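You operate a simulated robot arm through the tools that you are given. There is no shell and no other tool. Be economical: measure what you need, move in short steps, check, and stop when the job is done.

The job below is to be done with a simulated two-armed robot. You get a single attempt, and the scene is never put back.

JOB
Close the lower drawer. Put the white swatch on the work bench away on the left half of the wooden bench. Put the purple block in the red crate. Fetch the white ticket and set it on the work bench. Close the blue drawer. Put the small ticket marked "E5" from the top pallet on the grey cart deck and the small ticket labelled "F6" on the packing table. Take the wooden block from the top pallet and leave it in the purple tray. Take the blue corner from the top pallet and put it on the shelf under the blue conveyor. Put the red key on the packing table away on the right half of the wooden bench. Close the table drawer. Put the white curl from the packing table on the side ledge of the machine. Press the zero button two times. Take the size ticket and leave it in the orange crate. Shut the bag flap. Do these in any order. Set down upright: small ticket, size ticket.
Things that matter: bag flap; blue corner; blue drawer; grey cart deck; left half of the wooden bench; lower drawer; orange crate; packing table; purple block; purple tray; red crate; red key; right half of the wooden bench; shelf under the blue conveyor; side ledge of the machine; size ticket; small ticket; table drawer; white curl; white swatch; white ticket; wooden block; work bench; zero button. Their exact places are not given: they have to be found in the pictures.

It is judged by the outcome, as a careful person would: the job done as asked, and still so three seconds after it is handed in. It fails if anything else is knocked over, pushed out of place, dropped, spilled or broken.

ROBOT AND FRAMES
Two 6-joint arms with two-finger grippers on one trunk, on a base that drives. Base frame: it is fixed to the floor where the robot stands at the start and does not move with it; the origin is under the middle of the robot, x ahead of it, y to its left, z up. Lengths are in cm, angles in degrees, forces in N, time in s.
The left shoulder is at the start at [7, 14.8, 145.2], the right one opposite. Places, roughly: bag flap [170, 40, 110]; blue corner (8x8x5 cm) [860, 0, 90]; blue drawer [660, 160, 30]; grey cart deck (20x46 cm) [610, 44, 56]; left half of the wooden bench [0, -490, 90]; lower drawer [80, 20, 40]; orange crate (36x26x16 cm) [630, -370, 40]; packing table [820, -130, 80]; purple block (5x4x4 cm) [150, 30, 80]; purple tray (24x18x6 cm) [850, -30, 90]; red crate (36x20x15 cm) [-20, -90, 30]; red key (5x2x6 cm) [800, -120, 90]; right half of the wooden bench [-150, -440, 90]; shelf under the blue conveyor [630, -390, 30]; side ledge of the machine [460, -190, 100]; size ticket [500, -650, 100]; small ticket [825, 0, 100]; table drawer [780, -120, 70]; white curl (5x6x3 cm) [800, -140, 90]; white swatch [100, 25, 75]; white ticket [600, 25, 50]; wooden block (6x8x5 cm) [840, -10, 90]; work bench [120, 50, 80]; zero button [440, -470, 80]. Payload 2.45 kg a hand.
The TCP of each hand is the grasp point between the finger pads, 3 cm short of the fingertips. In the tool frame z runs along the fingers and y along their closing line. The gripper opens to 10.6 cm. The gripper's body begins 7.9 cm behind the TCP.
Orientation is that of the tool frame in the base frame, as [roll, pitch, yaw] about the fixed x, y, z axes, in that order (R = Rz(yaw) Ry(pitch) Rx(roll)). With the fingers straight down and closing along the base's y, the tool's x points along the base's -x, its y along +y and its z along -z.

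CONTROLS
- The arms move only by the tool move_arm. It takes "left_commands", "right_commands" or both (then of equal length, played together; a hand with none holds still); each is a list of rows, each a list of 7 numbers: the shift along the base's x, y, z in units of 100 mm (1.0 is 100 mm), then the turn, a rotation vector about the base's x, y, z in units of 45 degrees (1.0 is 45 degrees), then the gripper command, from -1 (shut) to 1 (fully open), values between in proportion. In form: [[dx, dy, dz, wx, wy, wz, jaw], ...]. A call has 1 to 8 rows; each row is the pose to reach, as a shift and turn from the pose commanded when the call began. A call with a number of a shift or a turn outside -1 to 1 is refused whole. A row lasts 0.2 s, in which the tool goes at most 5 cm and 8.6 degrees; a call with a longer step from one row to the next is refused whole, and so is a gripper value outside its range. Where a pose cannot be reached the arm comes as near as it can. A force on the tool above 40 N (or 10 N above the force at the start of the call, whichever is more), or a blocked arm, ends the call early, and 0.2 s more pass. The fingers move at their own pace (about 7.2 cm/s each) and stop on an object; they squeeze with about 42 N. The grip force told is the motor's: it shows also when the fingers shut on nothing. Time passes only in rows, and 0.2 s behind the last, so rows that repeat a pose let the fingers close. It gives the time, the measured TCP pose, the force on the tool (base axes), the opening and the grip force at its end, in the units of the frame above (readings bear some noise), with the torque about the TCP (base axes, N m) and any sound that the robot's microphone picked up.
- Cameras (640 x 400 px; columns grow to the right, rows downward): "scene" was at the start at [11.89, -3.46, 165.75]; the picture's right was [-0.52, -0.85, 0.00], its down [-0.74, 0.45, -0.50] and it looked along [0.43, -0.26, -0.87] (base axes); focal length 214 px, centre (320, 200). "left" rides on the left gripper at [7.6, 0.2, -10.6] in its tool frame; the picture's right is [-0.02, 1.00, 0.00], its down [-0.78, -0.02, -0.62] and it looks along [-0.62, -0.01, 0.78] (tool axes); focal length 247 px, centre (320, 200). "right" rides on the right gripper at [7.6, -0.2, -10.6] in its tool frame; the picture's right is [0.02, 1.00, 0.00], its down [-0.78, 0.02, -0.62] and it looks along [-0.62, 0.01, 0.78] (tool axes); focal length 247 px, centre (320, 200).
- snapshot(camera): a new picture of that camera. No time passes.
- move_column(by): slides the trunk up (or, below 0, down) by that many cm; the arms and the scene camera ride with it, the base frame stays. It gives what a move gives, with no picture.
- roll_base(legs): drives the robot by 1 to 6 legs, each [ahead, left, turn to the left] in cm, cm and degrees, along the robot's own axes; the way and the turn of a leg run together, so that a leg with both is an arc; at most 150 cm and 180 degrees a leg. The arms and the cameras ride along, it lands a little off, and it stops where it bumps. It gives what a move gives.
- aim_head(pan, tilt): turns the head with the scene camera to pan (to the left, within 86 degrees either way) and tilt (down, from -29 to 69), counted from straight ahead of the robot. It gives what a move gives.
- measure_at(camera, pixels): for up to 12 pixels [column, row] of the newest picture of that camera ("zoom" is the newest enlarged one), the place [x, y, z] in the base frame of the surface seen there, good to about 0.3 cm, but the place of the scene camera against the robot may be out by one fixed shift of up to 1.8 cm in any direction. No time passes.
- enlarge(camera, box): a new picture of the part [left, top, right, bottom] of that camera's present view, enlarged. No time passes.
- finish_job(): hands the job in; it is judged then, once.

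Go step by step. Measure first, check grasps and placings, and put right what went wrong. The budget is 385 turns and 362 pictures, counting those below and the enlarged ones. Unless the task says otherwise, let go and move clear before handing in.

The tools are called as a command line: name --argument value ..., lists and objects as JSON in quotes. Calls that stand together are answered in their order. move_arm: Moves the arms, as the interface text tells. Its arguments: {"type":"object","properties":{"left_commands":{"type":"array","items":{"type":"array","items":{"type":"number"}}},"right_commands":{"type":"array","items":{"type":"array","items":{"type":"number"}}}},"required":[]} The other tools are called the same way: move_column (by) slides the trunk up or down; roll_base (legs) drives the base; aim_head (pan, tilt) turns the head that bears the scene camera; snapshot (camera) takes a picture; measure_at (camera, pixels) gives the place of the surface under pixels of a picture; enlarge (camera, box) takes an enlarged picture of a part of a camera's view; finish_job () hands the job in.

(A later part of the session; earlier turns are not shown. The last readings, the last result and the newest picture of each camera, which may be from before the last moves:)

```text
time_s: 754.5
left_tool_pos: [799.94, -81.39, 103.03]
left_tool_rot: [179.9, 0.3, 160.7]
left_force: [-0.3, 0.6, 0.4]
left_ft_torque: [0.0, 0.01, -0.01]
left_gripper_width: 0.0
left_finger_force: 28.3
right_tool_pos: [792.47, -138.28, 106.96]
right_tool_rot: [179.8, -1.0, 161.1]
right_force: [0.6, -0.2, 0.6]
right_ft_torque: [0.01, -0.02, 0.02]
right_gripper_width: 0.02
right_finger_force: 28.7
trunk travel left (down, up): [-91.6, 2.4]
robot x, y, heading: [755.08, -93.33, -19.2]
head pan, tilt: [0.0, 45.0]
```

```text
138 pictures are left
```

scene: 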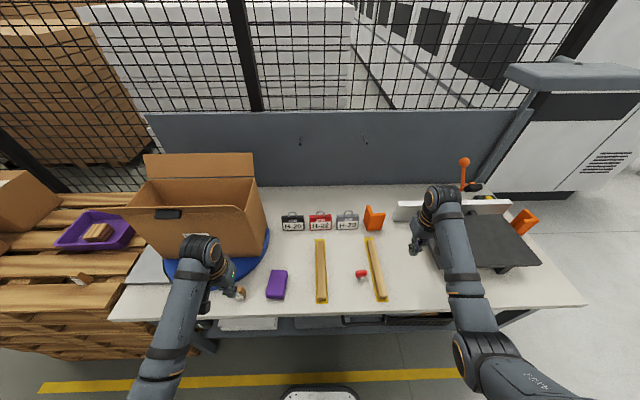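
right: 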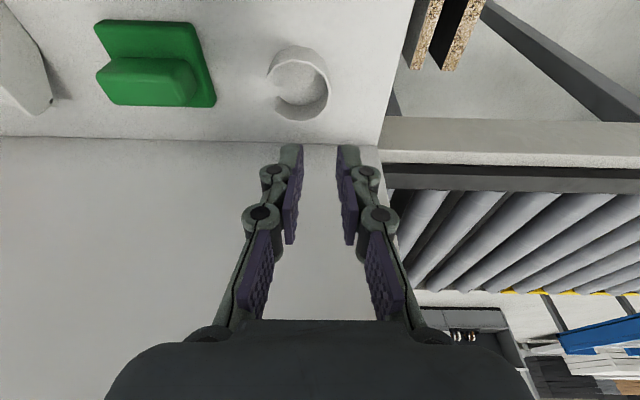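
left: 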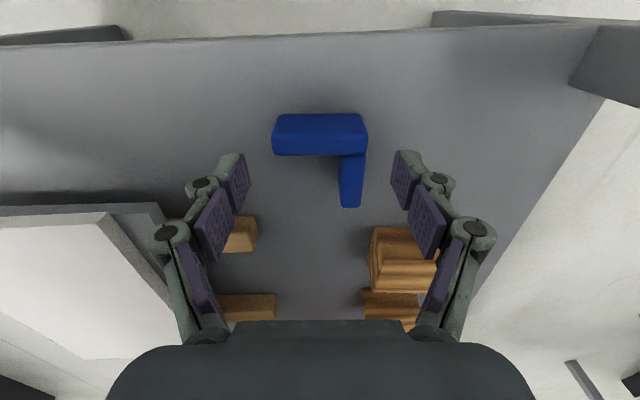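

roll_base --legs '[[0, 12.5, 1.5]]'

move_arm --right_commands '[[0, 0, -0.2, 0, 0, 0, 0.2], [0, 0, -0.4, 0, 0, 0, 0.5]]'

snapshot --camera "right"

enlarge --camera "right" --box '[240, 100, 440, 260]'

```text
time_s: 755.8
left_tool_pos: [803.37, -68.9, 103.18]
left_tool_rot: [179.8, 0.1, 162.1]
left_force: [0.6, -0.2, 0.8]
left_ft_torque: [0.04, 0.01, -0.03]
left_gripper_width: 0.0
left_finger_force: 28.3
right_tool_pos: [797.35, -125.92, 106.99]
right_tool_rot: [179.7, -1.0, 162.7]
right_force: [0.2, -1.1, -0.1]
right_ft_torque: [-0.03, -0.04, -0.01]
right_gripper_width: 0.0
right_finger_force: 28.7
trunk travel left (down, up): [-91.6, 2.4]
robot x, y, heading: [758.75, -81.79, -17.6]
head pan, tilt: [0.0, 45.0]
```

```text
time_s: 756.4
left_tool_pos: [803.42, -68.88, 103.0]
left_tool_rot: [179.7, 0.2, 162.2]
left_force: [0.2, -0.1, 0.4]
left_ft_torque: [0.0, 0.0, 0.02]
left_gripper_width: 0.0
left_finger_force: 28.5
right_tool_pos: [797.43, -126.02, 102.81]
right_tool_rot: [179.8, -0.9, 162.6]
right_force: [-1.7, -0.3, 0.0]
right_ft_torque: [0.0, 0.01, -0.04]
right_gripper_width: 7.18
right_finger_force: 0.1
trunk travel left (down, up): [-91.6, 2.4]
robot x, y, heading: [758.52, -81.94, -17.3]
head pan, tilt: [0.0, 45.0]
```

```text
137 pictures are left
```

right: 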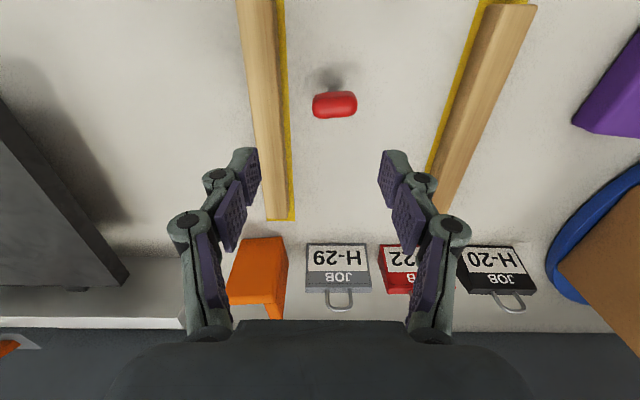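

```text
2.50 times, centred on (340, 180) of right
```

zoom: 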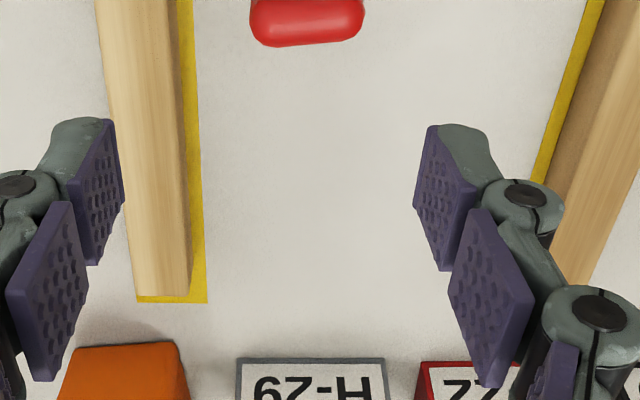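

measure_at --camera "right" --pixels '[[335, 104], [316, 107], [354, 103], [335, 94], [335, 115], [330, 85], [290, 130], [250, 100], [470, 100], [335, 76]]'

enlarge --camera "right" --box '[280, 50, 400, 140]'

```text
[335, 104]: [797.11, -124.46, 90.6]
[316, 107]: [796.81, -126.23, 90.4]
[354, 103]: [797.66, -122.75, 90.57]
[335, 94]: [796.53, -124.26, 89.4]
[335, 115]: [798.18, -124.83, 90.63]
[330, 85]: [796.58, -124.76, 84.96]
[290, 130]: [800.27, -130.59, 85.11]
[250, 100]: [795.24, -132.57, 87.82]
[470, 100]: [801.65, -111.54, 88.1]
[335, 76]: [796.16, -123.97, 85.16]
```

```text
4.44 times, centred on (340, 95) of right
```

zoom: 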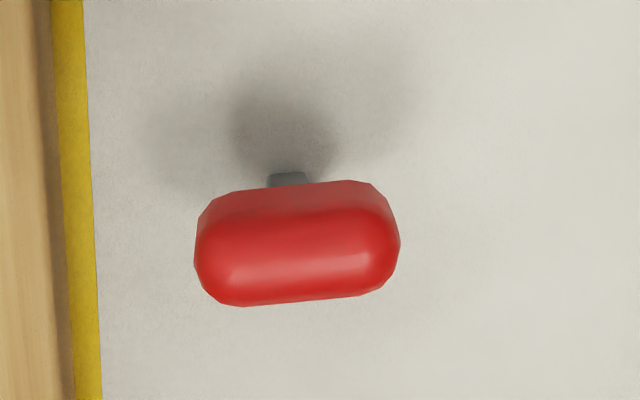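

The key's red handle is a 4.6 cm bar along the grip line at z≈89.6, centre (797.5,-124.6). Grasping it by its ends.

move_arm --right_commands '[[0.01, 0.14, -0.3, 0, 0, 0.07, 0.5], [0.01, 0.14, -0.7, 0, 0, 0.07, 0.4], [0.01, 0.14, -1, 0, 0, 0.07, 0.3]]'

move_arm --right_commands '[[0, 0, -0.15, 0, 0, 0, 0.3], [0, 0, -0.24, 0, 0, 0, 0.3], [0, 0, -0.24, 0, 0, 0, -0.3], [0, 0, -0.24, 0, 0, 0, -1], [0, 0, -0.24, 0, 0, 0, -1]]'

move_arm --right_commands '[[0, 0, 0.3, 0, 0, 0, -1], [0, 0, 0.7, 0, 0, 0, -1], [0, 0, 1, 0, 0, 0, -1]]'

snapshot --camera "right"

```text
time_s: 757.2
left_tool_pos: [803.37, -68.74, 103.12]
left_tool_rot: [179.9, 0.2, 162.1]
left_force: [-0.4, -0.8, 0.1]
left_ft_torque: [0.02, 0.01, -0.01]
left_gripper_width: 0.01
left_finger_force: 28.7
right_tool_pos: [797.55, -124.24, 92.95]
right_tool_rot: [179.8, -1.0, 165.6]
right_force: [0.5, 0.4, -0.1]
right_ft_torque: [0.02, -0.03, 0.01]
right_gripper_width: 6.91
right_finger_force: 0.1
trunk travel left (down, up): [-91.6, 2.4]
robot x, y, heading: [758.92, -82.06, -17.8]
head pan, tilt: [0.0, 45.0]
```

```text
time_s: 758.4
left_tool_pos: [803.44, -68.63, 103.07]
left_tool_rot: [180.0, 0.2, 162.1]
left_force: [-0.9, 0.3, 0.7]
left_ft_torque: [0.0, 0.04, -0.01]
left_gripper_width: 0.0
left_finger_force: 28.9
right_tool_pos: [797.57, -124.33, 90.63]
right_tool_rot: [179.9, -1.0, 165.8]
right_force: [0.2, -0.2, 0.2]
right_ft_torque: [0.02, 0.04, 0.0]
right_gripper_width: 4.29
right_finger_force: 41.7
trunk travel left (down, up): [-91.6, 2.4]
robot x, y, heading: [758.77, -81.6, -17.8]
head pan, tilt: [0.0, 45.0]
```

```text
time_s: 759.2
left_tool_pos: [803.47, -68.73, 103.11]
left_tool_rot: [179.9, 0.2, 162.1]
left_force: [0.6, -0.4, -0.2]
left_ft_torque: [0.03, 0.01, 0.0]
left_gripper_width: 0.0
left_finger_force: 29.0
right_tool_pos: [797.48, -124.49, 100.59]
right_tool_rot: [179.7, -1.2, 165.5]
right_force: [0.1, -0.4, -1.0]
right_ft_torque: [-0.03, -0.03, -0.01]
right_gripper_width: 4.25
right_finger_force: 42.5
trunk travel left (down, up): [-91.6, 2.4]
robot x, y, heading: [759.0, -81.46, -17.8]
head pan, tilt: [0.0, 45.0]
```

```text
134 pictures are left
```

right: 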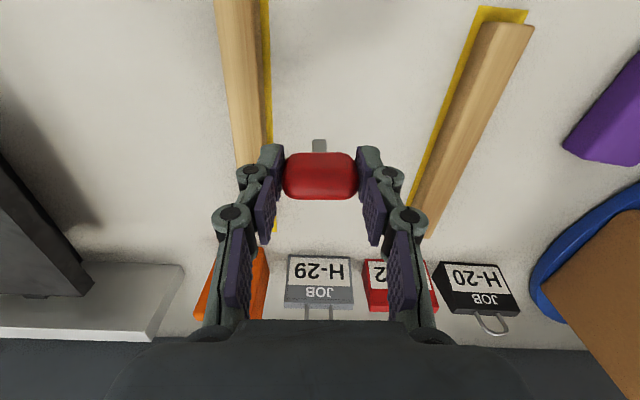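

Key held. I'll raise it, then drive backward along the aisle to the cart's handle end for the white ticket.

move_arm --right_commands '[[-0.3, 0.1, 0.3, 0, 0, 0, -1], [-0.6, 0.2, 0.6, 0, 0, 0, -1], [-0.9, 0.28, 0.7, 0, 0, 0, -1]]'

roll_base --legs '[[-20, 0, 0.7], [0, 137, 0], [-90, 0, 0], [-85, 0, 0]]'

aim_head --pan -70 --tilt 45

snapshot --camera "scene"

```text
time_s: 760.0
left_tool_pos: [803.36, -68.78, 103.12]
left_tool_rot: [179.7, 0.4, 162.1]
left_force: [-0.3, 0.5, 0.7]
left_ft_torque: [0.0, -0.04, 0.02]
left_gripper_width: 0.0
left_finger_force: 28.6
right_tool_pos: [787.93, -121.97, 106.83]
right_tool_rot: [179.7, -0.6, 165.7]
right_force: [-0.2, 0.4, -0.6]
right_ft_torque: [0.03, -0.03, 0.01]
right_gripper_width: 4.29
right_finger_force: 42.0
right hand out of reach, approached as far as the arm can: row 2, 3
trunk travel left (down, up): [-91.6, 2.4]
robot x, y, heading: [758.7, -81.8, -17.5]
head pan, tilt: [0.0, 45.0]
```

```text
time_s: 776.5
left_tool_pos: [656.59, 118.57, 103.1]
left_tool_rot: [179.8, 0.2, 164.2]
left_force: [0.0, -0.3, -0.7]
left_ft_torque: [-0.04, 0.02, 0.01]
left_gripper_width: 0.0
left_finger_force: 28.7
right_tool_pos: [643.06, 64.63, 106.75]
right_tool_rot: [179.7, -0.8, 167.6]
right_force: [0.5, 0.0, -0.4]
right_ft_torque: [0.0, 0.02, -0.02]
right_gripper_width: 4.28
right_finger_force: 42.2
trunk travel left (down, up): [-91.6, 2.4]
robot x, y, heading: [612.22, 104.32, -15.8]
head pan, tilt: [0.0, 45.0]
```

```text
time_s: 777.9
left_tool_pos: [656.66, 118.54, 103.06]
left_tool_rot: [179.9, 0.2, 164.1]
left_force: [0.5, 0.0, -0.1]
left_ft_torque: [0.02, 0.01, -0.02]
left_gripper_width: 0.01
left_finger_force: 28.5
right_tool_pos: [643.12, 64.69, 106.94]
right_tool_rot: [179.7, -0.7, 167.7]
right_force: [0.9, -0.5, -0.3]
right_ft_torque: [-0.01, 0.0, -0.02]
right_gripper_width: 4.28
right_finger_force: 41.8
trunk travel left (down, up): [-91.6, 2.4]
robot x, y, heading: [612.31, 103.78, -15.7]
head pan, tilt: [-70.0, 45.0]
```

```text
133 pictures are left
```

scene: 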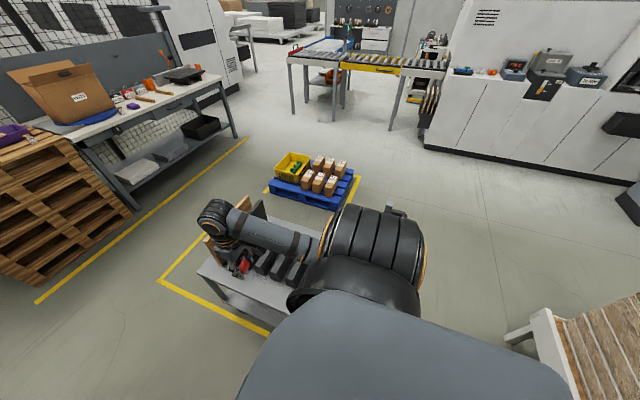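

roll_base --legs '[[0, 0, -91.3]]'

move_column --by -5

move_arm --left_commands '[[-0.13, -0.44, 0, 0, 0, 0, 0.3], [-0.26, -0.88, 0, 0, 0, 0, 0.8]]'

snapshot --camera "left"

aim_head --pan 0 --tilt 50

snapshot --camera "scene"

```text
time_s: 782.1
left_tool_pos: [626.51, 59.56, 103.02]
left_tool_rot: [179.9, 0.2, 73.6]
left_force: [0.7, 0.3, -0.1]
left_ft_torque: [0.0, 0.03, -0.02]
left_gripper_width: 0.0
left_finger_force: 28.5
right_tool_pos: [572.66, 73.49, 106.88]
right_tool_rot: [179.7, -0.7, 77.2]
right_force: [0.3, 0.3, -1.1]
right_ft_torque: [-0.01, -0.01, 0.0]
right_gripper_width: 4.29
right_finger_force: 42.7
trunk travel left (down, up): [-91.6, 2.4]
robot x, y, heading: [612.45, 104.03, -106.3]
head pan, tilt: [-70.0, 45.0]
```

```text
time_s: 783.0
left_tool_pos: [626.46, 59.57, 98.1]
left_tool_rot: [179.9, 0.2, 73.7]
left_force: [0.4, 0.5, 0.7]
left_ft_torque: [-0.03, 0.0, 0.01]
left_gripper_width: 0.0
left_finger_force: 28.8
right_tool_pos: [572.85, 73.59, 101.87]
right_tool_rot: [179.7, -0.7, 77.3]
right_force: [-0.1, -0.2, 0.2]
right_ft_torque: [-0.01, -0.03, -0.01]
right_gripper_width: 4.27
right_finger_force: 42.1
trunk travel left (down, up): [-86.6, 7.4]
robot x, y, heading: [612.17, 104.23, -106.6]
head pan, tilt: [-70.0, 45.0]
```

```text
time_s: 783.6
left_tool_pos: [623.9, 50.66, 98.07]
left_tool_rot: [179.8, 0.0, 73.6]
left_force: [0.1, -0.1, 0.6]
left_ft_torque: [0.05, -0.01, 0.02]
left_gripper_width: 7.21
left_finger_force: 0.1
right_tool_pos: [572.71, 73.41, 101.7]
right_tool_rot: [179.8, -0.9, 77.2]
right_force: [0.1, -0.3, -0.9]
right_ft_torque: [0.02, -0.03, 0.04]
right_gripper_width: 4.25
right_finger_force: 42.7
trunk travel left (down, up): [-86.6, 7.4]
robot x, y, heading: [612.08, 103.87, -106.0]
head pan, tilt: [-70.0, 45.0]
```

```text
132 pictures are left
```

left: 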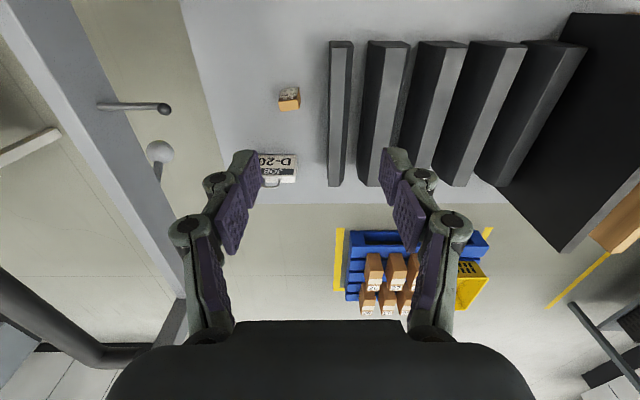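

```text
time_s: 785.0
left_tool_pos: [623.92, 50.97, 98.17]
left_tool_rot: [179.9, 0.3, 73.6]
left_force: [-0.1, -0.2, 0.7]
left_ft_torque: [0.06, 0.01, 0.02]
left_gripper_width: 9.53
left_finger_force: 0.1
right_tool_pos: [572.69, 73.61, 101.95]
right_tool_rot: [179.7, -0.6, 77.2]
right_force: [0.7, -0.4, -0.1]
right_ft_torque: [-0.03, -0.02, 0.01]
right_gripper_width: 4.24
right_finger_force: 41.8
trunk travel left (down, up): [-86.6, 7.4]
robot x, y, heading: [612.54, 104.14, -106.2]
head pan, tilt: [0.0, 50.0]
```

```text
131 pictures are left
```

scene: 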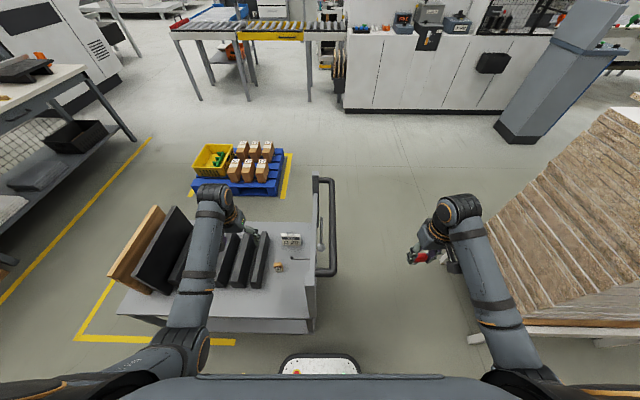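

enlarge --camera "left" --box '[200, 60, 360, 220]'

measure_at --camera "left" --pixels '[[275, 158], [296, 156], [296, 178], [262, 162], [280, 172], [265, 182], [270, 148], [288, 98], [300, 200], [245, 150], [160, 107]]'

```text
2.50 times, centred on (280, 140) of left
```

zoom: 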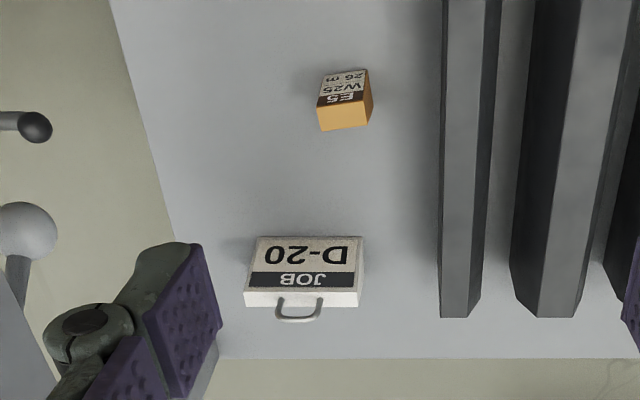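

```text
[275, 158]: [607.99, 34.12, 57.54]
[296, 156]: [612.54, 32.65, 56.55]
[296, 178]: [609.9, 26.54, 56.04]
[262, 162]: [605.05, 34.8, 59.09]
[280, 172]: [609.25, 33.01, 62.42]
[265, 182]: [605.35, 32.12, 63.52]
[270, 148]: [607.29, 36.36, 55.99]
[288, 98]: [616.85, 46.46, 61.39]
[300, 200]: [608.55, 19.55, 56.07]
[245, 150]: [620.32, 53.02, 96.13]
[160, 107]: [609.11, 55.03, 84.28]
```

The white ticket D-20 is at (608.8,33.3), 8 cm long, top z≈63. To keep the forearm clear of the latch pin I'll stand 15 cm further along, reach across with the tool tilted 15°, then descend with the column.

roll_base --legs '[[3, 15, 0]]'

move_arm --left_commands '[[-0.35, 0, 0, -0.08, 0.02, 0, 1], [-0.7, -0.1, 0, -0.16, 0.05, 0, 1], [-1, -0.3, 0, -0.24, 0.07, 0, 1], [-1, -0.6, 0, -0.32, 0.1, 0, 1]]'

move_arm --left_commands '[[-0.4, -0.2, 0, 0, 0, 0, 1], [-0.8, -0.35, 0, 0, 0, 0, 1], [-1, -0.6, 0, 0, 0, 0, 1]]'

snapshot --camera "left"

```text
time_s: 786.4
left_tool_pos: [637.4, 43.87, 98.11]
left_tool_rot: [179.7, 0.2, 73.5]
left_force: [-0.6, 0.1, -0.5]
left_ft_torque: [0.01, 0.0, 0.01]
left_gripper_width: 9.55
left_finger_force: 0.1
right_tool_pos: [586.09, 66.57, 101.76]
right_tool_rot: [179.5, -0.6, 77.1]
right_force: [0.0, -0.4, 0.0]
right_ft_torque: [-0.02, -0.02, 0.03]
right_gripper_width: 4.27
right_finger_force: 42.5
trunk travel left (down, up): [-86.6, 7.4]
robot x, y, heading: [625.85, 97.11, -106.2]
head pan, tilt: [0.0, 50.0]
```

```text
time_s: 787.4
left_tool_pos: [627.6, 37.61, 97.99]
left_tool_rot: [-179.8, 15.3, 73.6]
left_force: [0.3, -0.3, 0.1]
left_ft_torque: [0.01, 0.03, 0.0]
left_gripper_width: 10.6
left_finger_force: 0.0
right_tool_pos: [586.32, 66.45, 101.85]
right_tool_rot: [179.8, -0.9, 77.1]
right_force: [0.4, -0.5, -0.3]
right_ft_torque: [0.0, -0.02, 0.01]
right_gripper_width: 4.26
right_finger_force: 41.9
trunk travel left (down, up): [-86.6, 7.4]
robot x, y, heading: [626.05, 96.78, -106.3]
head pan, tilt: [0.0, 50.0]
```

```text
time_s: 788.2
left_tool_pos: [617.49, 31.97, 97.94]
left_tool_rot: [-180.0, 15.1, 73.5]
left_force: [0.5, -1.0, 0.4]
left_ft_torque: [0.0, 0.0, -0.02]
left_gripper_width: 10.6
left_finger_force: 0.1
right_tool_pos: [586.25, 66.39, 101.76]
right_tool_rot: [179.8, -0.8, 77.1]
right_force: [-0.1, -0.5, -0.1]
right_ft_torque: [0.0, 0.02, 0.01]
right_gripper_width: 4.29
right_finger_force: 42.0
trunk travel left (down, up): [-86.6, 7.4]
robot x, y, heading: [625.82, 96.75, -106.2]
head pan, tilt: [0.0, 50.0]
```

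```text
129 pictures are left
```

left: 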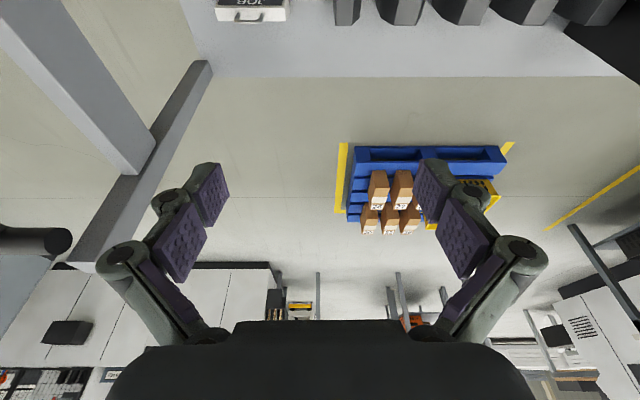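

measure_at --camera "left" --pixels '[[218, 12], [288, 10], [250, 14], [225, 20], [285, 20]]'

move_arm --left_commands '[[-0.4, 0.05, 0, 0, 0, 0, 1], [-0.82, 0.1, 0, 0, 0, 0, 1]]'

snapshot --camera "left"

```text
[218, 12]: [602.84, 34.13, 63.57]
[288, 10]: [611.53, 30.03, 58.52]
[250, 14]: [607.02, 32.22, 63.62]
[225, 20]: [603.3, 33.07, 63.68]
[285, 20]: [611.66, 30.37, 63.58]
```

```text
time_s: 788.8
left_tool_pos: [609.35, 32.84, 98.02]
left_tool_rot: [180.0, 15.2, 73.5]
left_force: [-0.4, 0.3, -0.1]
left_ft_torque: [0.0, 0.0, 0.01]
left_gripper_width: 10.61
left_finger_force: 0.0
right_tool_pos: [586.27, 66.52, 101.79]
right_tool_rot: [179.7, -0.8, 77.1]
right_force: [-0.2, 0.2, -0.3]
right_ft_torque: [0.0, -0.01, -0.01]
right_gripper_width: 4.26
right_finger_force: 41.9
trunk travel left (down, up): [-86.6, 7.4]
robot x, y, heading: [626.07, 96.6, -106.2]
head pan, tilt: [0.0, 50.0]
```

```text
128 pictures are left
```

left: 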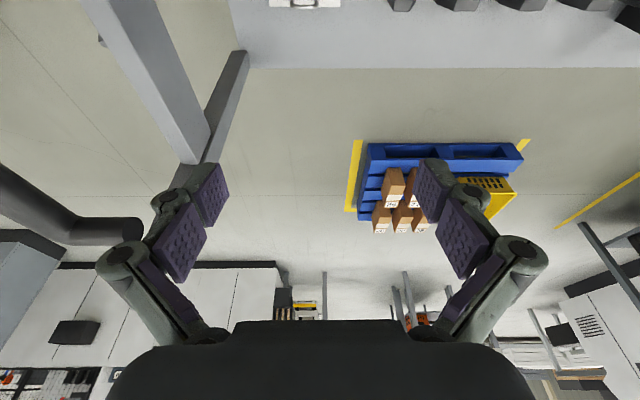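

snapshot --camera "scene"

measure_at --camera "scene" --pixels '[[320, 362], [290, 362], [350, 362], [320, 355], [200, 330], [250, 320], [320, 290], [318, 240]]'

```text
127 pictures are left
```

scene: 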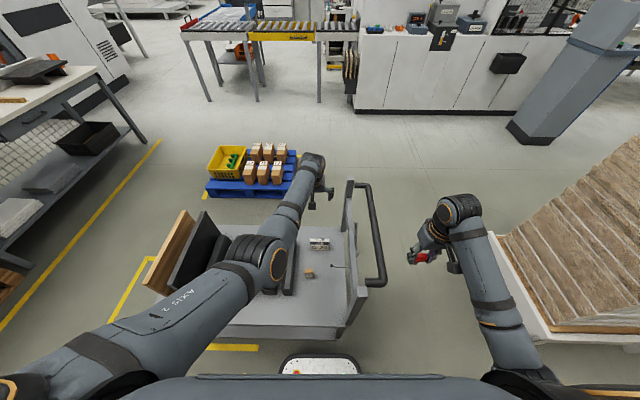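

```text
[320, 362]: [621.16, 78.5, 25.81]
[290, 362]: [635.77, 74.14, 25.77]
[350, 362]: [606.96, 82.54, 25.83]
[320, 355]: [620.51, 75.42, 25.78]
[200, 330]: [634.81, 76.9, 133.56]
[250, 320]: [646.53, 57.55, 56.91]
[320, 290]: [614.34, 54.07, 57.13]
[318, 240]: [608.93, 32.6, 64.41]
```

The base only extends 23 cm ahead, so I can go 6 cm closer and skip the tilt. The ticket is ~9.6 cm long, so I'll untilt, turn the tool -90° and grip across its thickness.

roll_base --legs '[[6, -4, 0]]'

move_arm --left_commands '[[0, 0, 0, 0.16, -0.05, 0, 0.5], [0, 0, 0, 0.323, -0.098, 0, 0.2]]'

move_arm --left_commands '[[0, 0, 0, 0, 0, -0.18, 0.2], [0, 0, 0, 0, 0, -0.36, 0.2], [0, 0, 0, 0, 0, -0.54, 0.2], [0, 0, 0, 0, 0, -0.72, 0.2], [0, 0, 0, 0, 0, -0.9, 0.2], [0, 0, 0, 0, 0, -1, 0.2]]'

move_arm --left_commands '[[0, 0, 0, 0, 0, -0.18, 0.2], [0, 0, 0, 0, 0, -0.36, 0.2], [0, 0, 0, 0, 0, -0.54, 0.2], [0, 0, 0, 0, 0, -0.72, 0.2], [0, 0, 0, 0, 0, -0.9, 0.2], [0, 0, 0, 0, 0, -1, 0.2]]'

snapshot --camera "left"

```text
time_s: 789.9
left_tool_pos: [604.28, 28.33, 98.35]
left_tool_rot: [-179.8, 15.5, 73.6]
left_force: [0.8, 0.6, 0.4]
left_ft_torque: [-0.02, 0.02, -0.01]
left_gripper_width: 10.61
left_finger_force: 0.1
right_tool_pos: [581.18, 62.25, 102.0]
right_tool_rot: [179.9, -0.6, 77.1]
right_force: [1.4, 0.2, 0.0]
right_ft_torque: [-0.02, 0.01, 0.0]
right_gripper_width: 4.25
right_finger_force: 42.1
trunk travel left (down, up): [-86.6, 7.4]
robot x, y, heading: [620.96, 92.39, -106.4]
head pan, tilt: [0.0, 50.0]
```

```text
time_s: 790.5
left_tool_pos: [606.39, 31.2, 99.08]
left_tool_rot: [-179.9, 0.4, 73.6]
left_force: [0.5, -1.1, 0.7]
left_ft_torque: [-0.02, 0.03, 0.01]
left_gripper_width: 6.36
left_finger_force: 0.1
left hand out of reach, approached as far as the arm can: row 1, 2
right_tool_pos: [581.09, 61.97, 101.82]
right_tool_rot: [179.8, -0.7, 77.0]
right_force: [1.3, 0.1, 0.2]
right_ft_torque: [-0.05, 0.01, 0.0]
right_gripper_width: 4.29
right_finger_force: 41.8
trunk travel left (down, up): [-86.6, 7.4]
robot x, y, heading: [620.89, 92.4, -106.3]
head pan, tilt: [0.0, 50.0]
```

```text
time_s: 791.9
left_tool_pos: [606.33, 31.03, 98.94]
left_tool_rot: [-180.0, 0.2, 28.3]
left_force: [0.4, 0.4, 0.2]
left_ft_torque: [-0.01, 0.02, 0.01]
left_gripper_width: 6.34
left_finger_force: 0.1
right_tool_pos: [580.88, 61.87, 101.8]
right_tool_rot: [179.7, -0.8, 77.1]
right_force: [-0.3, 0.7, -0.9]
right_ft_torque: [0.03, 0.04, -0.01]
right_gripper_width: 4.29
right_finger_force: 41.7
trunk travel left (down, up): [-86.6, 7.4]
robot x, y, heading: [620.13, 92.32, -106.2]
head pan, tilt: [0.0, 50.0]
```

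```text
time_s: 793.2
left_tool_pos: [606.36, 31.21, 98.86]
left_tool_rot: [180.0, 0.1, -16.7]
left_force: [-0.1, -0.8, 0.4]
left_ft_torque: [0.02, 0.03, 0.01]
left_gripper_width: 6.36
left_finger_force: 0.0
right_tool_pos: [580.84, 61.83, 101.94]
right_tool_rot: [179.7, -0.8, 77.1]
right_force: [-0.3, 0.1, -0.2]
right_ft_torque: [-0.01, -0.01, -0.01]
right_gripper_width: 4.27
right_finger_force: 41.8
trunk travel left (down, up): [-86.6, 7.4]
robot x, y, heading: [620.59, 92.26, -106.0]
head pan, tilt: [0.0, 50.0]
```

```text
126 pictures are left
```

left: 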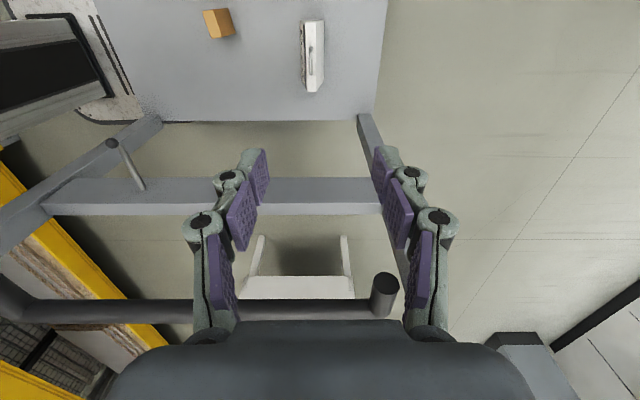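

measure_at --camera "left" --pixels '[[315, 22], [314, 90], [303, 55], [324, 55], [313, 45], [313, 75], [308, 60], [218, 22]]'

enlarge --camera "left" --box '[260, 0, 380, 110]'

move_column --by -20

snapshot --camera "left"

```text
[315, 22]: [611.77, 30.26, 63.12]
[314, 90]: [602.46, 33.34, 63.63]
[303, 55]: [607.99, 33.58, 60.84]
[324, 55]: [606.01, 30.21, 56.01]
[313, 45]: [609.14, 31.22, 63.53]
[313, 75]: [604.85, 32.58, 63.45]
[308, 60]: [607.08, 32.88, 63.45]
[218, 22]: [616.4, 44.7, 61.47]
```

```text
3.64 times, centred on (320, 55) of left
```

zoom: 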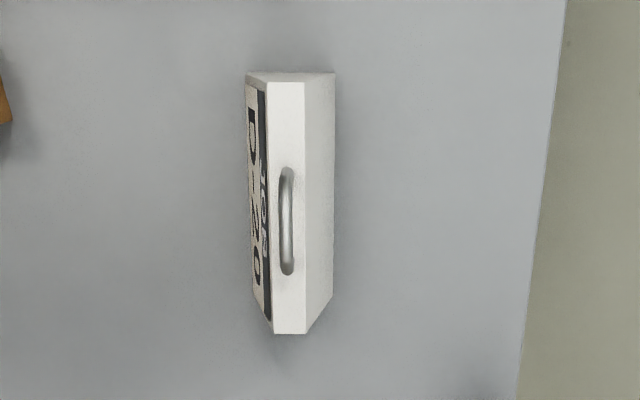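

```text
time_s: 795.4
left_tool_pos: [606.3, 31.08, 78.99]
left_tool_rot: [180.0, 0.1, -16.5]
left_force: [0.2, 0.2, 0.3]
left_ft_torque: [-0.01, -0.02, 0.01]
left_gripper_width: 6.34
left_finger_force: 0.1
right_tool_pos: [580.85, 61.79, 81.84]
right_tool_rot: [179.7, -0.7, 77.1]
right_force: [0.2, 0.6, -0.9]
right_ft_torque: [0.0, 0.02, -0.04]
right_gripper_width: 4.27
right_finger_force: 42.3
trunk travel left (down, up): [-66.6, 27.4]
robot x, y, heading: [620.47, 92.2, -106.2]
head pan, tilt: [0.0, 50.0]
```

```text
124 pictures are left
```

left: 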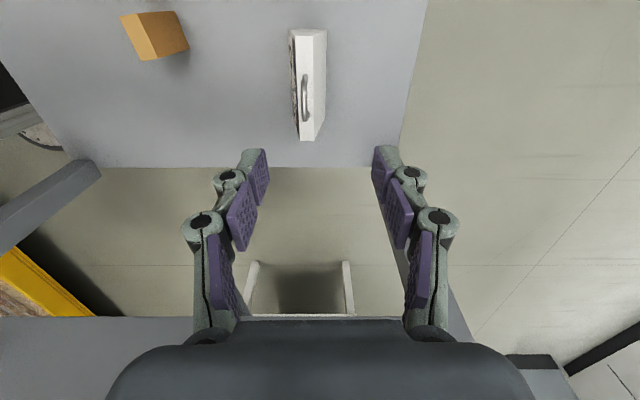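

move_arm --left_commands '[[0.08, 0.08, 0, 0, 0, 0, 0.2]]'

move_column --by -12

snapshot --camera "left"

snapshot --camera "scene"

```text
time_s: 795.8
left_tool_pos: [607.32, 31.99, 78.96]
left_tool_rot: [-180.0, 0.1, -16.5]
left_force: [0.3, -0.3, 0.3]
left_ft_torque: [0.0, 0.02, 0.02]
left_gripper_width: 6.4
left_finger_force: 0.0
right_tool_pos: [580.85, 61.94, 81.8]
right_tool_rot: [179.6, -0.8, 77.1]
right_force: [0.3, 0.5, -0.3]
right_ft_torque: [0.01, 0.01, 0.0]
right_gripper_width: 4.27
right_finger_force: 42.0
trunk travel left (down, up): [-66.6, 27.4]
robot x, y, heading: [620.5, 92.17, -106.3]
head pan, tilt: [0.0, 50.0]
```

```text
time_s: 797.3
left_tool_pos: [607.1, 31.87, 66.89]
left_tool_rot: [-180.0, 0.1, -16.5]
left_force: [0.2, 0.0, 0.3]
left_ft_torque: [-0.01, -0.01, 0.02]
left_gripper_width: 6.36
left_finger_force: 0.1
right_tool_pos: [580.81, 61.78, 69.86]
right_tool_rot: [179.6, -0.9, 77.1]
right_force: [-0.8, -0.5, -0.1]
right_ft_torque: [0.01, -0.01, 0.0]
right_gripper_width: 4.28
right_finger_force: 41.4
trunk travel left (down, up): [-54.6, 39.4]
robot x, y, heading: [620.15, 92.03, -106.0]
head pan, tilt: [0.0, 50.0]
```

```text
123 pictures are left
```

left: 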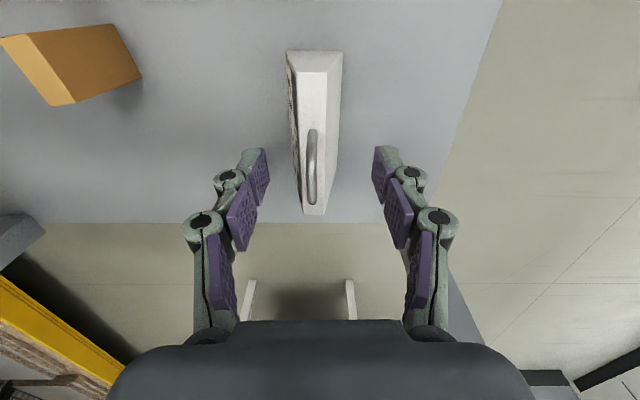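

```text
122 pictures are left
```

scene: 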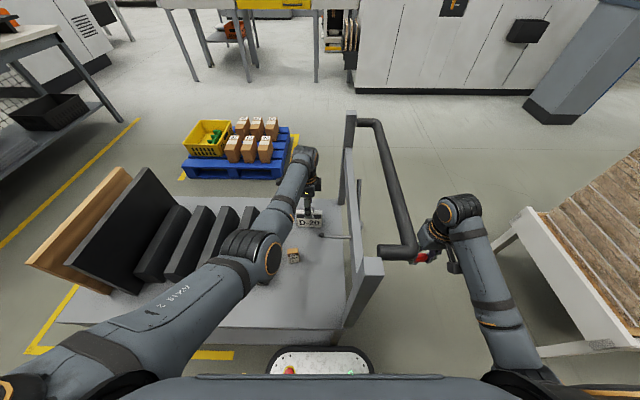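

measure_at --camera "scene" --pixels '[[262, 250], [275, 262], [292, 258], [400, 255], [385, 180], [435, 240], [300, 170], [345, 237]]'

```text
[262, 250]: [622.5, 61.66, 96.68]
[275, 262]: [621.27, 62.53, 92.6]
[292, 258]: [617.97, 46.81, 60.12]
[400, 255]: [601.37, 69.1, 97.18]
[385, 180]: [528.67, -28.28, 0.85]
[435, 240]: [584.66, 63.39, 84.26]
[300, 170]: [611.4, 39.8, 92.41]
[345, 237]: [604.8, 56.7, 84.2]
```

move_column --by -6.2

move_arm --left_commands '[[0, 0, 0, 0, 0, 0, -0.4], [0, 0, 0, 0, 0, 0, -1], [0, 0, 0, 0, 0, 0, -1], [0, 0, 0, 0, 0, 0, -1]]'

snapshot --camera "left"

```text
time_s: 798.3
left_tool_pos: [607.25, 31.93, 60.68]
left_tool_rot: [-180.0, 0.1, -16.5]
left_force: [-0.8, 0.3, 0.4]
left_ft_torque: [0.03, -0.02, 0.0]
left_gripper_width: 6.36
left_finger_force: 0.0
right_tool_pos: [580.81, 61.85, 63.62]
right_tool_rot: [179.6, -0.8, 77.2]
right_force: [-0.2, -0.2, 0.0]
right_ft_torque: [-0.02, 0.0, 0.01]
right_gripper_width: 4.26
right_finger_force: 41.8
trunk travel left (down, up): [-48.4, 45.6]
robot x, y, heading: [620.41, 92.34, -106.1]
head pan, tilt: [0.0, 50.0]
```

```text
time_s: 799.3
left_tool_pos: [607.32, 31.94, 60.63]
left_tool_rot: [-180.0, 0.2, -16.4]
left_force: [0.2, 0.0, 1.1]
left_ft_torque: [0.01, 0.02, -0.09]
left_gripper_width: 3.46
left_finger_force: 41.9
right_tool_pos: [580.85, 61.91, 63.66]
right_tool_rot: [179.8, -0.7, 77.1]
right_force: [-0.9, -0.6, -1.0]
right_ft_torque: [0.0, -0.02, 0.01]
right_gripper_width: 4.28
right_finger_force: 41.8
trunk travel left (down, up): [-48.4, 45.6]
robot x, y, heading: [620.39, 92.12, -106.2]
head pan, tilt: [0.0, 50.0]
```

```text
121 pictures are left
```

left: 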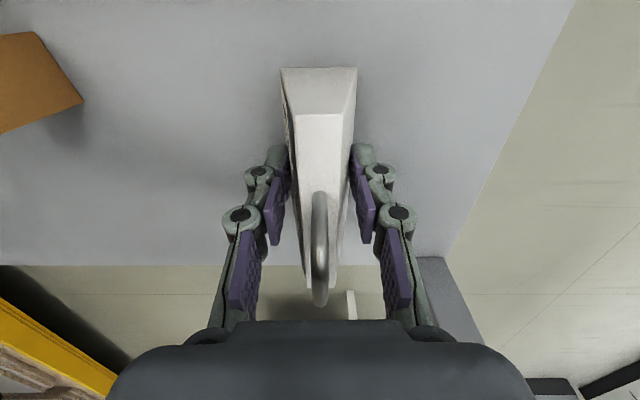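

Ticket gripped (3.5 cm). Raising fully, retracting, then leaving by the west gap toward the work bench.

move_column --by 40

move_column --by 4.5

move_arm --left_commands '[[0.13, 0.45, 0, 0, 0, 0, -1], [0.26, 0.9, 0, 0, 0, 0, -1]]'

move_arm --left_commands '[[0.2, 0.4, 0, 0, 0, 0, -1], [0.4, 0.8, 0, 0, 0, 0, -1]]'

snapshot --camera "left"

```text
time_s: 803.2
left_tool_pos: [607.14, 31.81, 100.74]
left_tool_rot: [-180.0, 0.1, -16.5]
left_force: [-0.8, -0.6, 0.3]
left_ft_torque: [-0.01, 0.0, 0.01]
left_gripper_width: 3.45
left_finger_force: 41.6
right_tool_pos: [580.83, 61.96, 103.56]
right_tool_rot: [179.7, -0.7, 77.1]
right_force: [-0.4, 0.7, -0.2]
right_ft_torque: [-0.04, 0.01, 0.03]
right_gripper_width: 4.26
right_finger_force: 42.1
trunk travel left (down, up): [-88.4, 5.6]
robot x, y, heading: [620.9, 91.93, -106.4]
head pan, tilt: [0.0, 50.0]
```

```text
time_s: 804.0
left_tool_pos: [607.25, 31.93, 105.2]
left_tool_rot: [179.9, 0.1, -16.6]
left_force: [0.4, 0.2, -0.5]
left_ft_torque: [-0.05, 0.01, 0.02]
left_gripper_width: 3.46
left_finger_force: 41.7
right_tool_pos: [580.87, 61.8, 108.19]
right_tool_rot: [179.7, -0.8, 77.2]
right_force: [0.3, -0.1, -0.9]
right_ft_torque: [0.03, 0.01, 0.01]
right_gripper_width: 4.25
right_finger_force: 42.0
trunk travel left (down, up): [-92.9, 1.1]
robot x, y, heading: [620.13, 92.2, -106.2]
head pan, tilt: [0.0, 50.0]
```

```text
time_s: 804.8
left_tool_pos: [618.42, 34.62, 105.06]
left_tool_rot: [177.7, -7.5, -12.1]
left_force: [0.0, -0.4, -0.6]
left_ft_torque: [0.0, 0.04, 0.0]
left_gripper_width: 3.44
left_finger_force: 42.0
left hand out of reach, approached as far as the arm can: row 2
right_tool_pos: [581.07, 61.78, 108.17]
right_tool_rot: [179.8, -0.8, 77.1]
right_force: [0.7, -0.7, -0.8]
right_ft_torque: [0.04, -0.05, 0.01]
right_gripper_width: 4.3
right_finger_force: 42.3
trunk travel left (down, up): [-92.9, 1.1]
robot x, y, heading: [620.35, 92.11, -106.3]
head pan, tilt: [0.0, 50.0]
stopped in row 2 (left hand): the arm was blocked; the commanded pose is now the measured one
```

```text
time_s: 805.4
left_tool_pos: [624.36, 33.34, 114.68]
left_tool_rot: [164.1, -11.5, -8.4]
left_force: [-0.7, -0.2, -0.8]
left_ft_torque: [-0.01, 0.01, 0.01]
left_gripper_width: 3.41
left_finger_force: 41.6
right_tool_pos: [580.92, 61.88, 108.15]
right_tool_rot: [179.8, -0.8, 77.1]
right_force: [0.4, -0.1, -0.3]
right_ft_torque: [0.01, 0.01, -0.02]
right_gripper_width: 4.29
right_finger_force: 41.9
trunk travel left (down, up): [-92.9, 1.1]
robot x, y, heading: [620.16, 92.31, -106.3]
head pan, tilt: [0.0, 50.0]
stopped in row 2 (left hand): the arm was blocked; the commanded pose is now the measured one
```

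```text
120 pictures are left
```

left: 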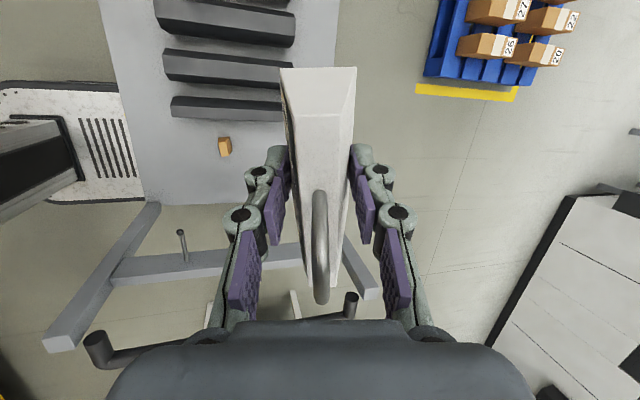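

The left arm blocked while retracting inboard (and tilted). I'll look at its pose before going on.

aim_head --pan 15 --tilt 45

snapshot --camera "scene"

```text
time_s: 806.2
left_tool_pos: [624.14, 33.28, 114.67]
left_tool_rot: [164.4, -11.3, -8.4]
left_force: [0.7, 0.0, -0.2]
left_ft_torque: [0.0, -0.02, 0.0]
left_gripper_width: 3.44
left_finger_force: 41.2
right_tool_pos: [580.74, 61.8, 108.18]
right_tool_rot: [179.7, -0.7, 77.0]
right_force: [0.8, -0.6, -0.1]
right_ft_torque: [0.03, 0.03, -0.01]
right_gripper_width: 4.28
right_finger_force: 42.2
trunk travel left (down, up): [-92.9, 1.1]
robot x, y, heading: [620.53, 92.31, -106.5]
head pan, tilt: [15.0, 45.0]
```

```text
119 pictures are left
```

scene: 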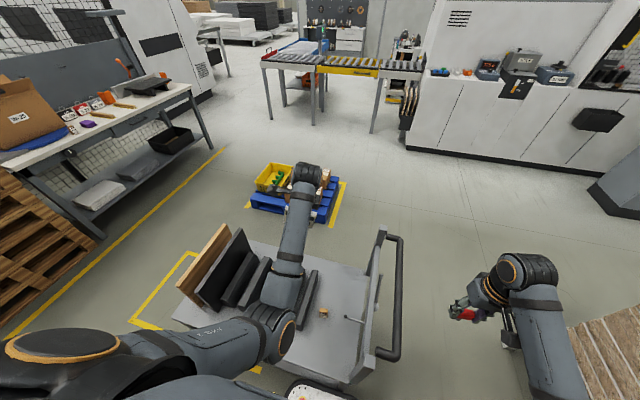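

roll_base --legs '[[-16, 0, 0]]'

move_column --by -1

move_arm --left_commands '[[0.2, -0.06, -0.2, 0.12, 0.06, 0, -1], [0.45, -0.14, -0.4, 0.25, 0.125, 0, -1], [0.7, -0.22, -0.6, 0.383, 0.193, 0, -1], [0.9, -0.28, -0.9, 0.383, 0.193, 0, -1]]'

snapshot --camera "left"

```text
time_s: 807.6
left_tool_pos: [628.57, 48.18, 114.35]
left_tool_rot: [164.5, -11.5, -8.4]
left_force: [-0.2, 0.3, -0.7]
left_ft_torque: [0.01, -0.02, 0.02]
left_gripper_width: 3.44
left_finger_force: 41.8
right_tool_pos: [585.18, 76.55, 108.08]
right_tool_rot: [179.7, -0.9, 77.1]
right_force: [0.3, -0.7, -0.6]
right_ft_torque: [0.02, -0.03, 0.02]
right_gripper_width: 4.27
right_finger_force: 42.1
trunk travel left (down, up): [-92.9, 1.1]
robot x, y, heading: [625.02, 107.15, -106.5]
head pan, tilt: [15.0, 45.0]
```

```text
time_s: 808.1
left_tool_pos: [628.8, 48.29, 113.46]
left_tool_rot: [164.3, -11.6, -8.3]
left_force: [0.6, 0.2, -0.5]
left_ft_torque: [0.03, -0.02, 0.02]
left_gripper_width: 3.47
left_finger_force: 41.7
right_tool_pos: [585.18, 76.82, 107.12]
right_tool_rot: [179.6, -0.8, 77.1]
right_force: [0.3, -0.2, -1.0]
right_ft_torque: [0.0, 0.01, 0.01]
right_gripper_width: 4.24
right_finger_force: 41.9
trunk travel left (down, up): [-91.9, 2.1]
robot x, y, heading: [624.82, 107.62, -106.4]
head pan, tilt: [15.0, 45.0]
```

```text
time_s: 809.1
left_tool_pos: [637.82, 45.93, 104.57]
left_tool_rot: [180.0, 0.1, -9.9]
left_force: [-0.3, 0.1, -0.9]
left_ft_torque: [0.02, -0.01, 0.01]
left_gripper_width: 3.44
left_finger_force: 41.9
right_tool_pos: [585.24, 76.83, 107.19]
right_tool_rot: [179.8, -0.8, 77.3]
right_force: [0.9, 0.5, -0.4]
right_ft_torque: [0.0, -0.01, 0.01]
right_gripper_width: 4.24
right_finger_force: 42.0
trunk travel left (down, up): [-91.9, 2.1]
robot x, y, heading: [624.7, 107.15, -106.4]
head pan, tilt: [15.0, 45.0]
```

```text
118 pictures are left
```

left: 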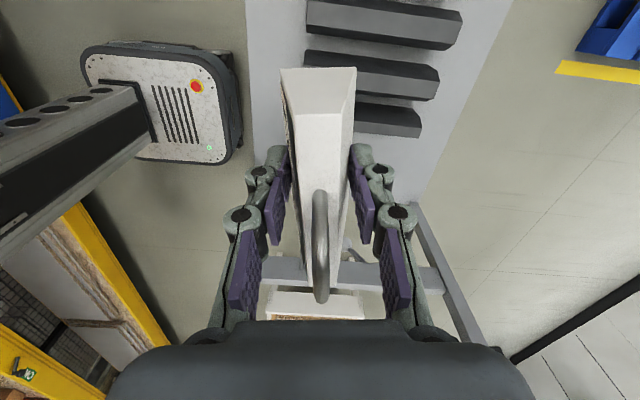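

move_arm --left_commands '[[0.07, 0.24, 0, 0, 0, 0.18, -1], [0.14, 0.48, 0, 0, 0, 0.36, -1], [0.21, 0.72, 0, 0, 0, 0.54, -1], [0.28, 0.96, 0, 0, 0, 0.72, -1], [0.28, 0.96, 0, 0, 0, 0.9, -1], [0.28, 0.96, 0, 0, 0, 1, -1]]'

move_arm --left_commands '[[0.03, 0.1, 0, 0, 0, 0.18, -1], [0.06, 0.2, 0, 0, 0, 0.36, -1], [0.1, 0.3, 0, 0, 0, 0.54, -1], [0.13, 0.45, 0, 0, 0, 0.72, -1], [0.13, 0.45, 0, 0, 0, 0.86, -1]]'

aim_head --pan -80 --tilt 40

snapshot --camera "scene"

```text
time_s: 810.5
left_tool_pos: [640.46, 55.28, 104.59]
left_tool_rot: [-180.0, -0.1, 35.0]
left_force: [-0.4, -0.6, -0.1]
left_ft_torque: [0.0, 0.01, 0.02]
left_gripper_width: 3.43
left_finger_force: 42.2
right_tool_pos: [585.17, 76.85, 107.0]
right_tool_rot: [179.8, -0.8, 77.2]
right_force: [0.5, 0.2, -0.5]
right_ft_torque: [-0.01, 0.0, -0.02]
right_gripper_width: 4.25
right_finger_force: 42.0
trunk travel left (down, up): [-91.9, 2.1]
robot x, y, heading: [624.87, 107.06, -106.4]
head pan, tilt: [15.0, 45.0]
```

```text
time_s: 811.7
left_tool_pos: [641.9, 59.74, 104.55]
left_tool_rot: [180.0, -0.2, 73.8]
left_force: [-1.4, -0.5, 0.7]
left_ft_torque: [0.02, -0.01, 0.0]
left_gripper_width: 3.4
left_finger_force: 41.3
right_tool_pos: [585.33, 76.84, 107.1]
right_tool_rot: [179.7, -0.8, 77.2]
right_force: [0.1, 0.7, -1.1]
right_ft_torque: [-0.01, 0.03, 0.02]
right_gripper_width: 4.27
right_finger_force: 42.0
trunk travel left (down, up): [-91.9, 2.1]
robot x, y, heading: [624.63, 107.29, -106.3]
head pan, tilt: [15.0, 45.0]
```

```text
time_s: 813.5
left_tool_pos: [641.83, 59.73, 104.51]
left_tool_rot: [180.0, -0.1, 73.7]
left_force: [-0.3, -0.2, -0.4]
left_ft_torque: [-0.01, -0.01, 0.02]
left_gripper_width: 3.41
left_finger_force: 41.8
right_tool_pos: [585.33, 77.02, 107.2]
right_tool_rot: [179.8, -0.8, 77.2]
right_force: [0.5, 0.8, 0.0]
right_ft_torque: [0.0, 0.02, -0.03]
right_gripper_width: 4.28
right_finger_force: 41.8
trunk travel left (down, up): [-91.9, 2.1]
robot x, y, heading: [624.78, 107.41, -106.1]
head pan, tilt: [-80.0, 40.0]
```

```text
117 pictures are left
```

scene: 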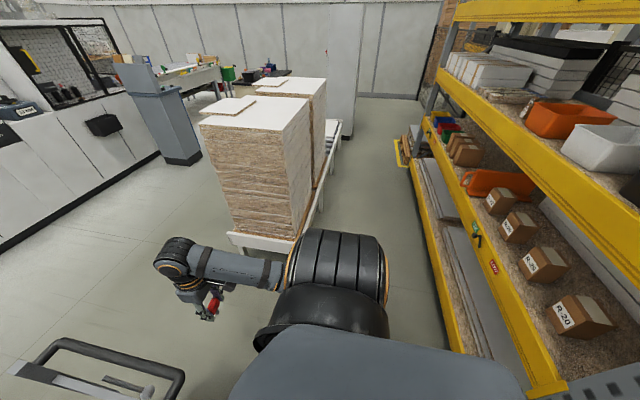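

roll_base --legs '[[0, -54, 0], [90, 0, 0], [85, 0, 0]]'

aim_head --pan -70 --tilt 30

snapshot --camera "scene"

```text
time_s: 824.9
left_tool_pos: [542.11, -91.93, 104.52]
left_tool_rot: [179.9, 0.1, 73.4]
left_force: [0.4, -0.3, -0.6]
left_ft_torque: [-0.01, -0.02, 0.03]
left_gripper_width: 3.36
left_finger_force: 41.8
right_tool_pos: [485.57, -74.26, 107.21]
right_tool_rot: [179.7, -0.8, 76.7]
right_force: [0.0, 1.0, -0.9]
right_ft_torque: [-0.02, -0.04, -0.01]
right_gripper_width: 4.26
right_finger_force: 42.0
trunk travel left (down, up): [-91.9, 2.1]
robot x, y, heading: [525.45, -44.24, -106.5]
head pan, tilt: [-80.0, 40.0]
```

```text
time_s: 825.6
left_tool_pos: [542.1, -92.01, 104.61]
left_tool_rot: [180.0, -0.1, 73.3]
left_force: [0.2, 0.0, 0.3]
left_ft_torque: [0.03, -0.03, -0.04]
left_gripper_width: 3.38
left_finger_force: 41.9
right_tool_pos: [485.56, -74.4, 107.13]
right_tool_rot: [179.7, -0.9, 76.5]
right_force: [-1.1, -0.1, -0.3]
right_ft_torque: [-0.05, 0.01, 0.02]
right_gripper_width: 4.28
right_finger_force: 42.3
trunk travel left (down, up): [-91.9, 2.1]
robot x, y, heading: [525.5, -44.18, -106.5]
head pan, tilt: [-70.0, 30.0]
```

```text
116 pictures are left
```

scene: 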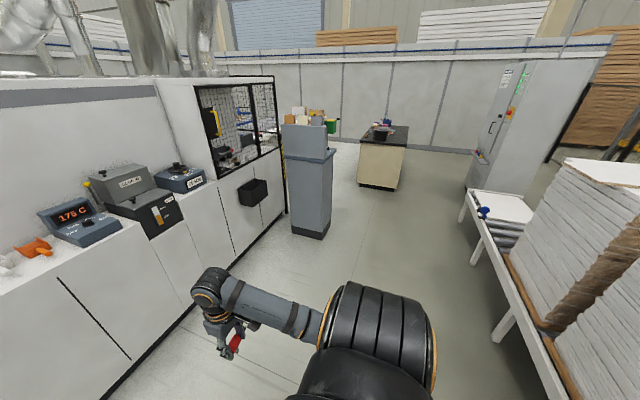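

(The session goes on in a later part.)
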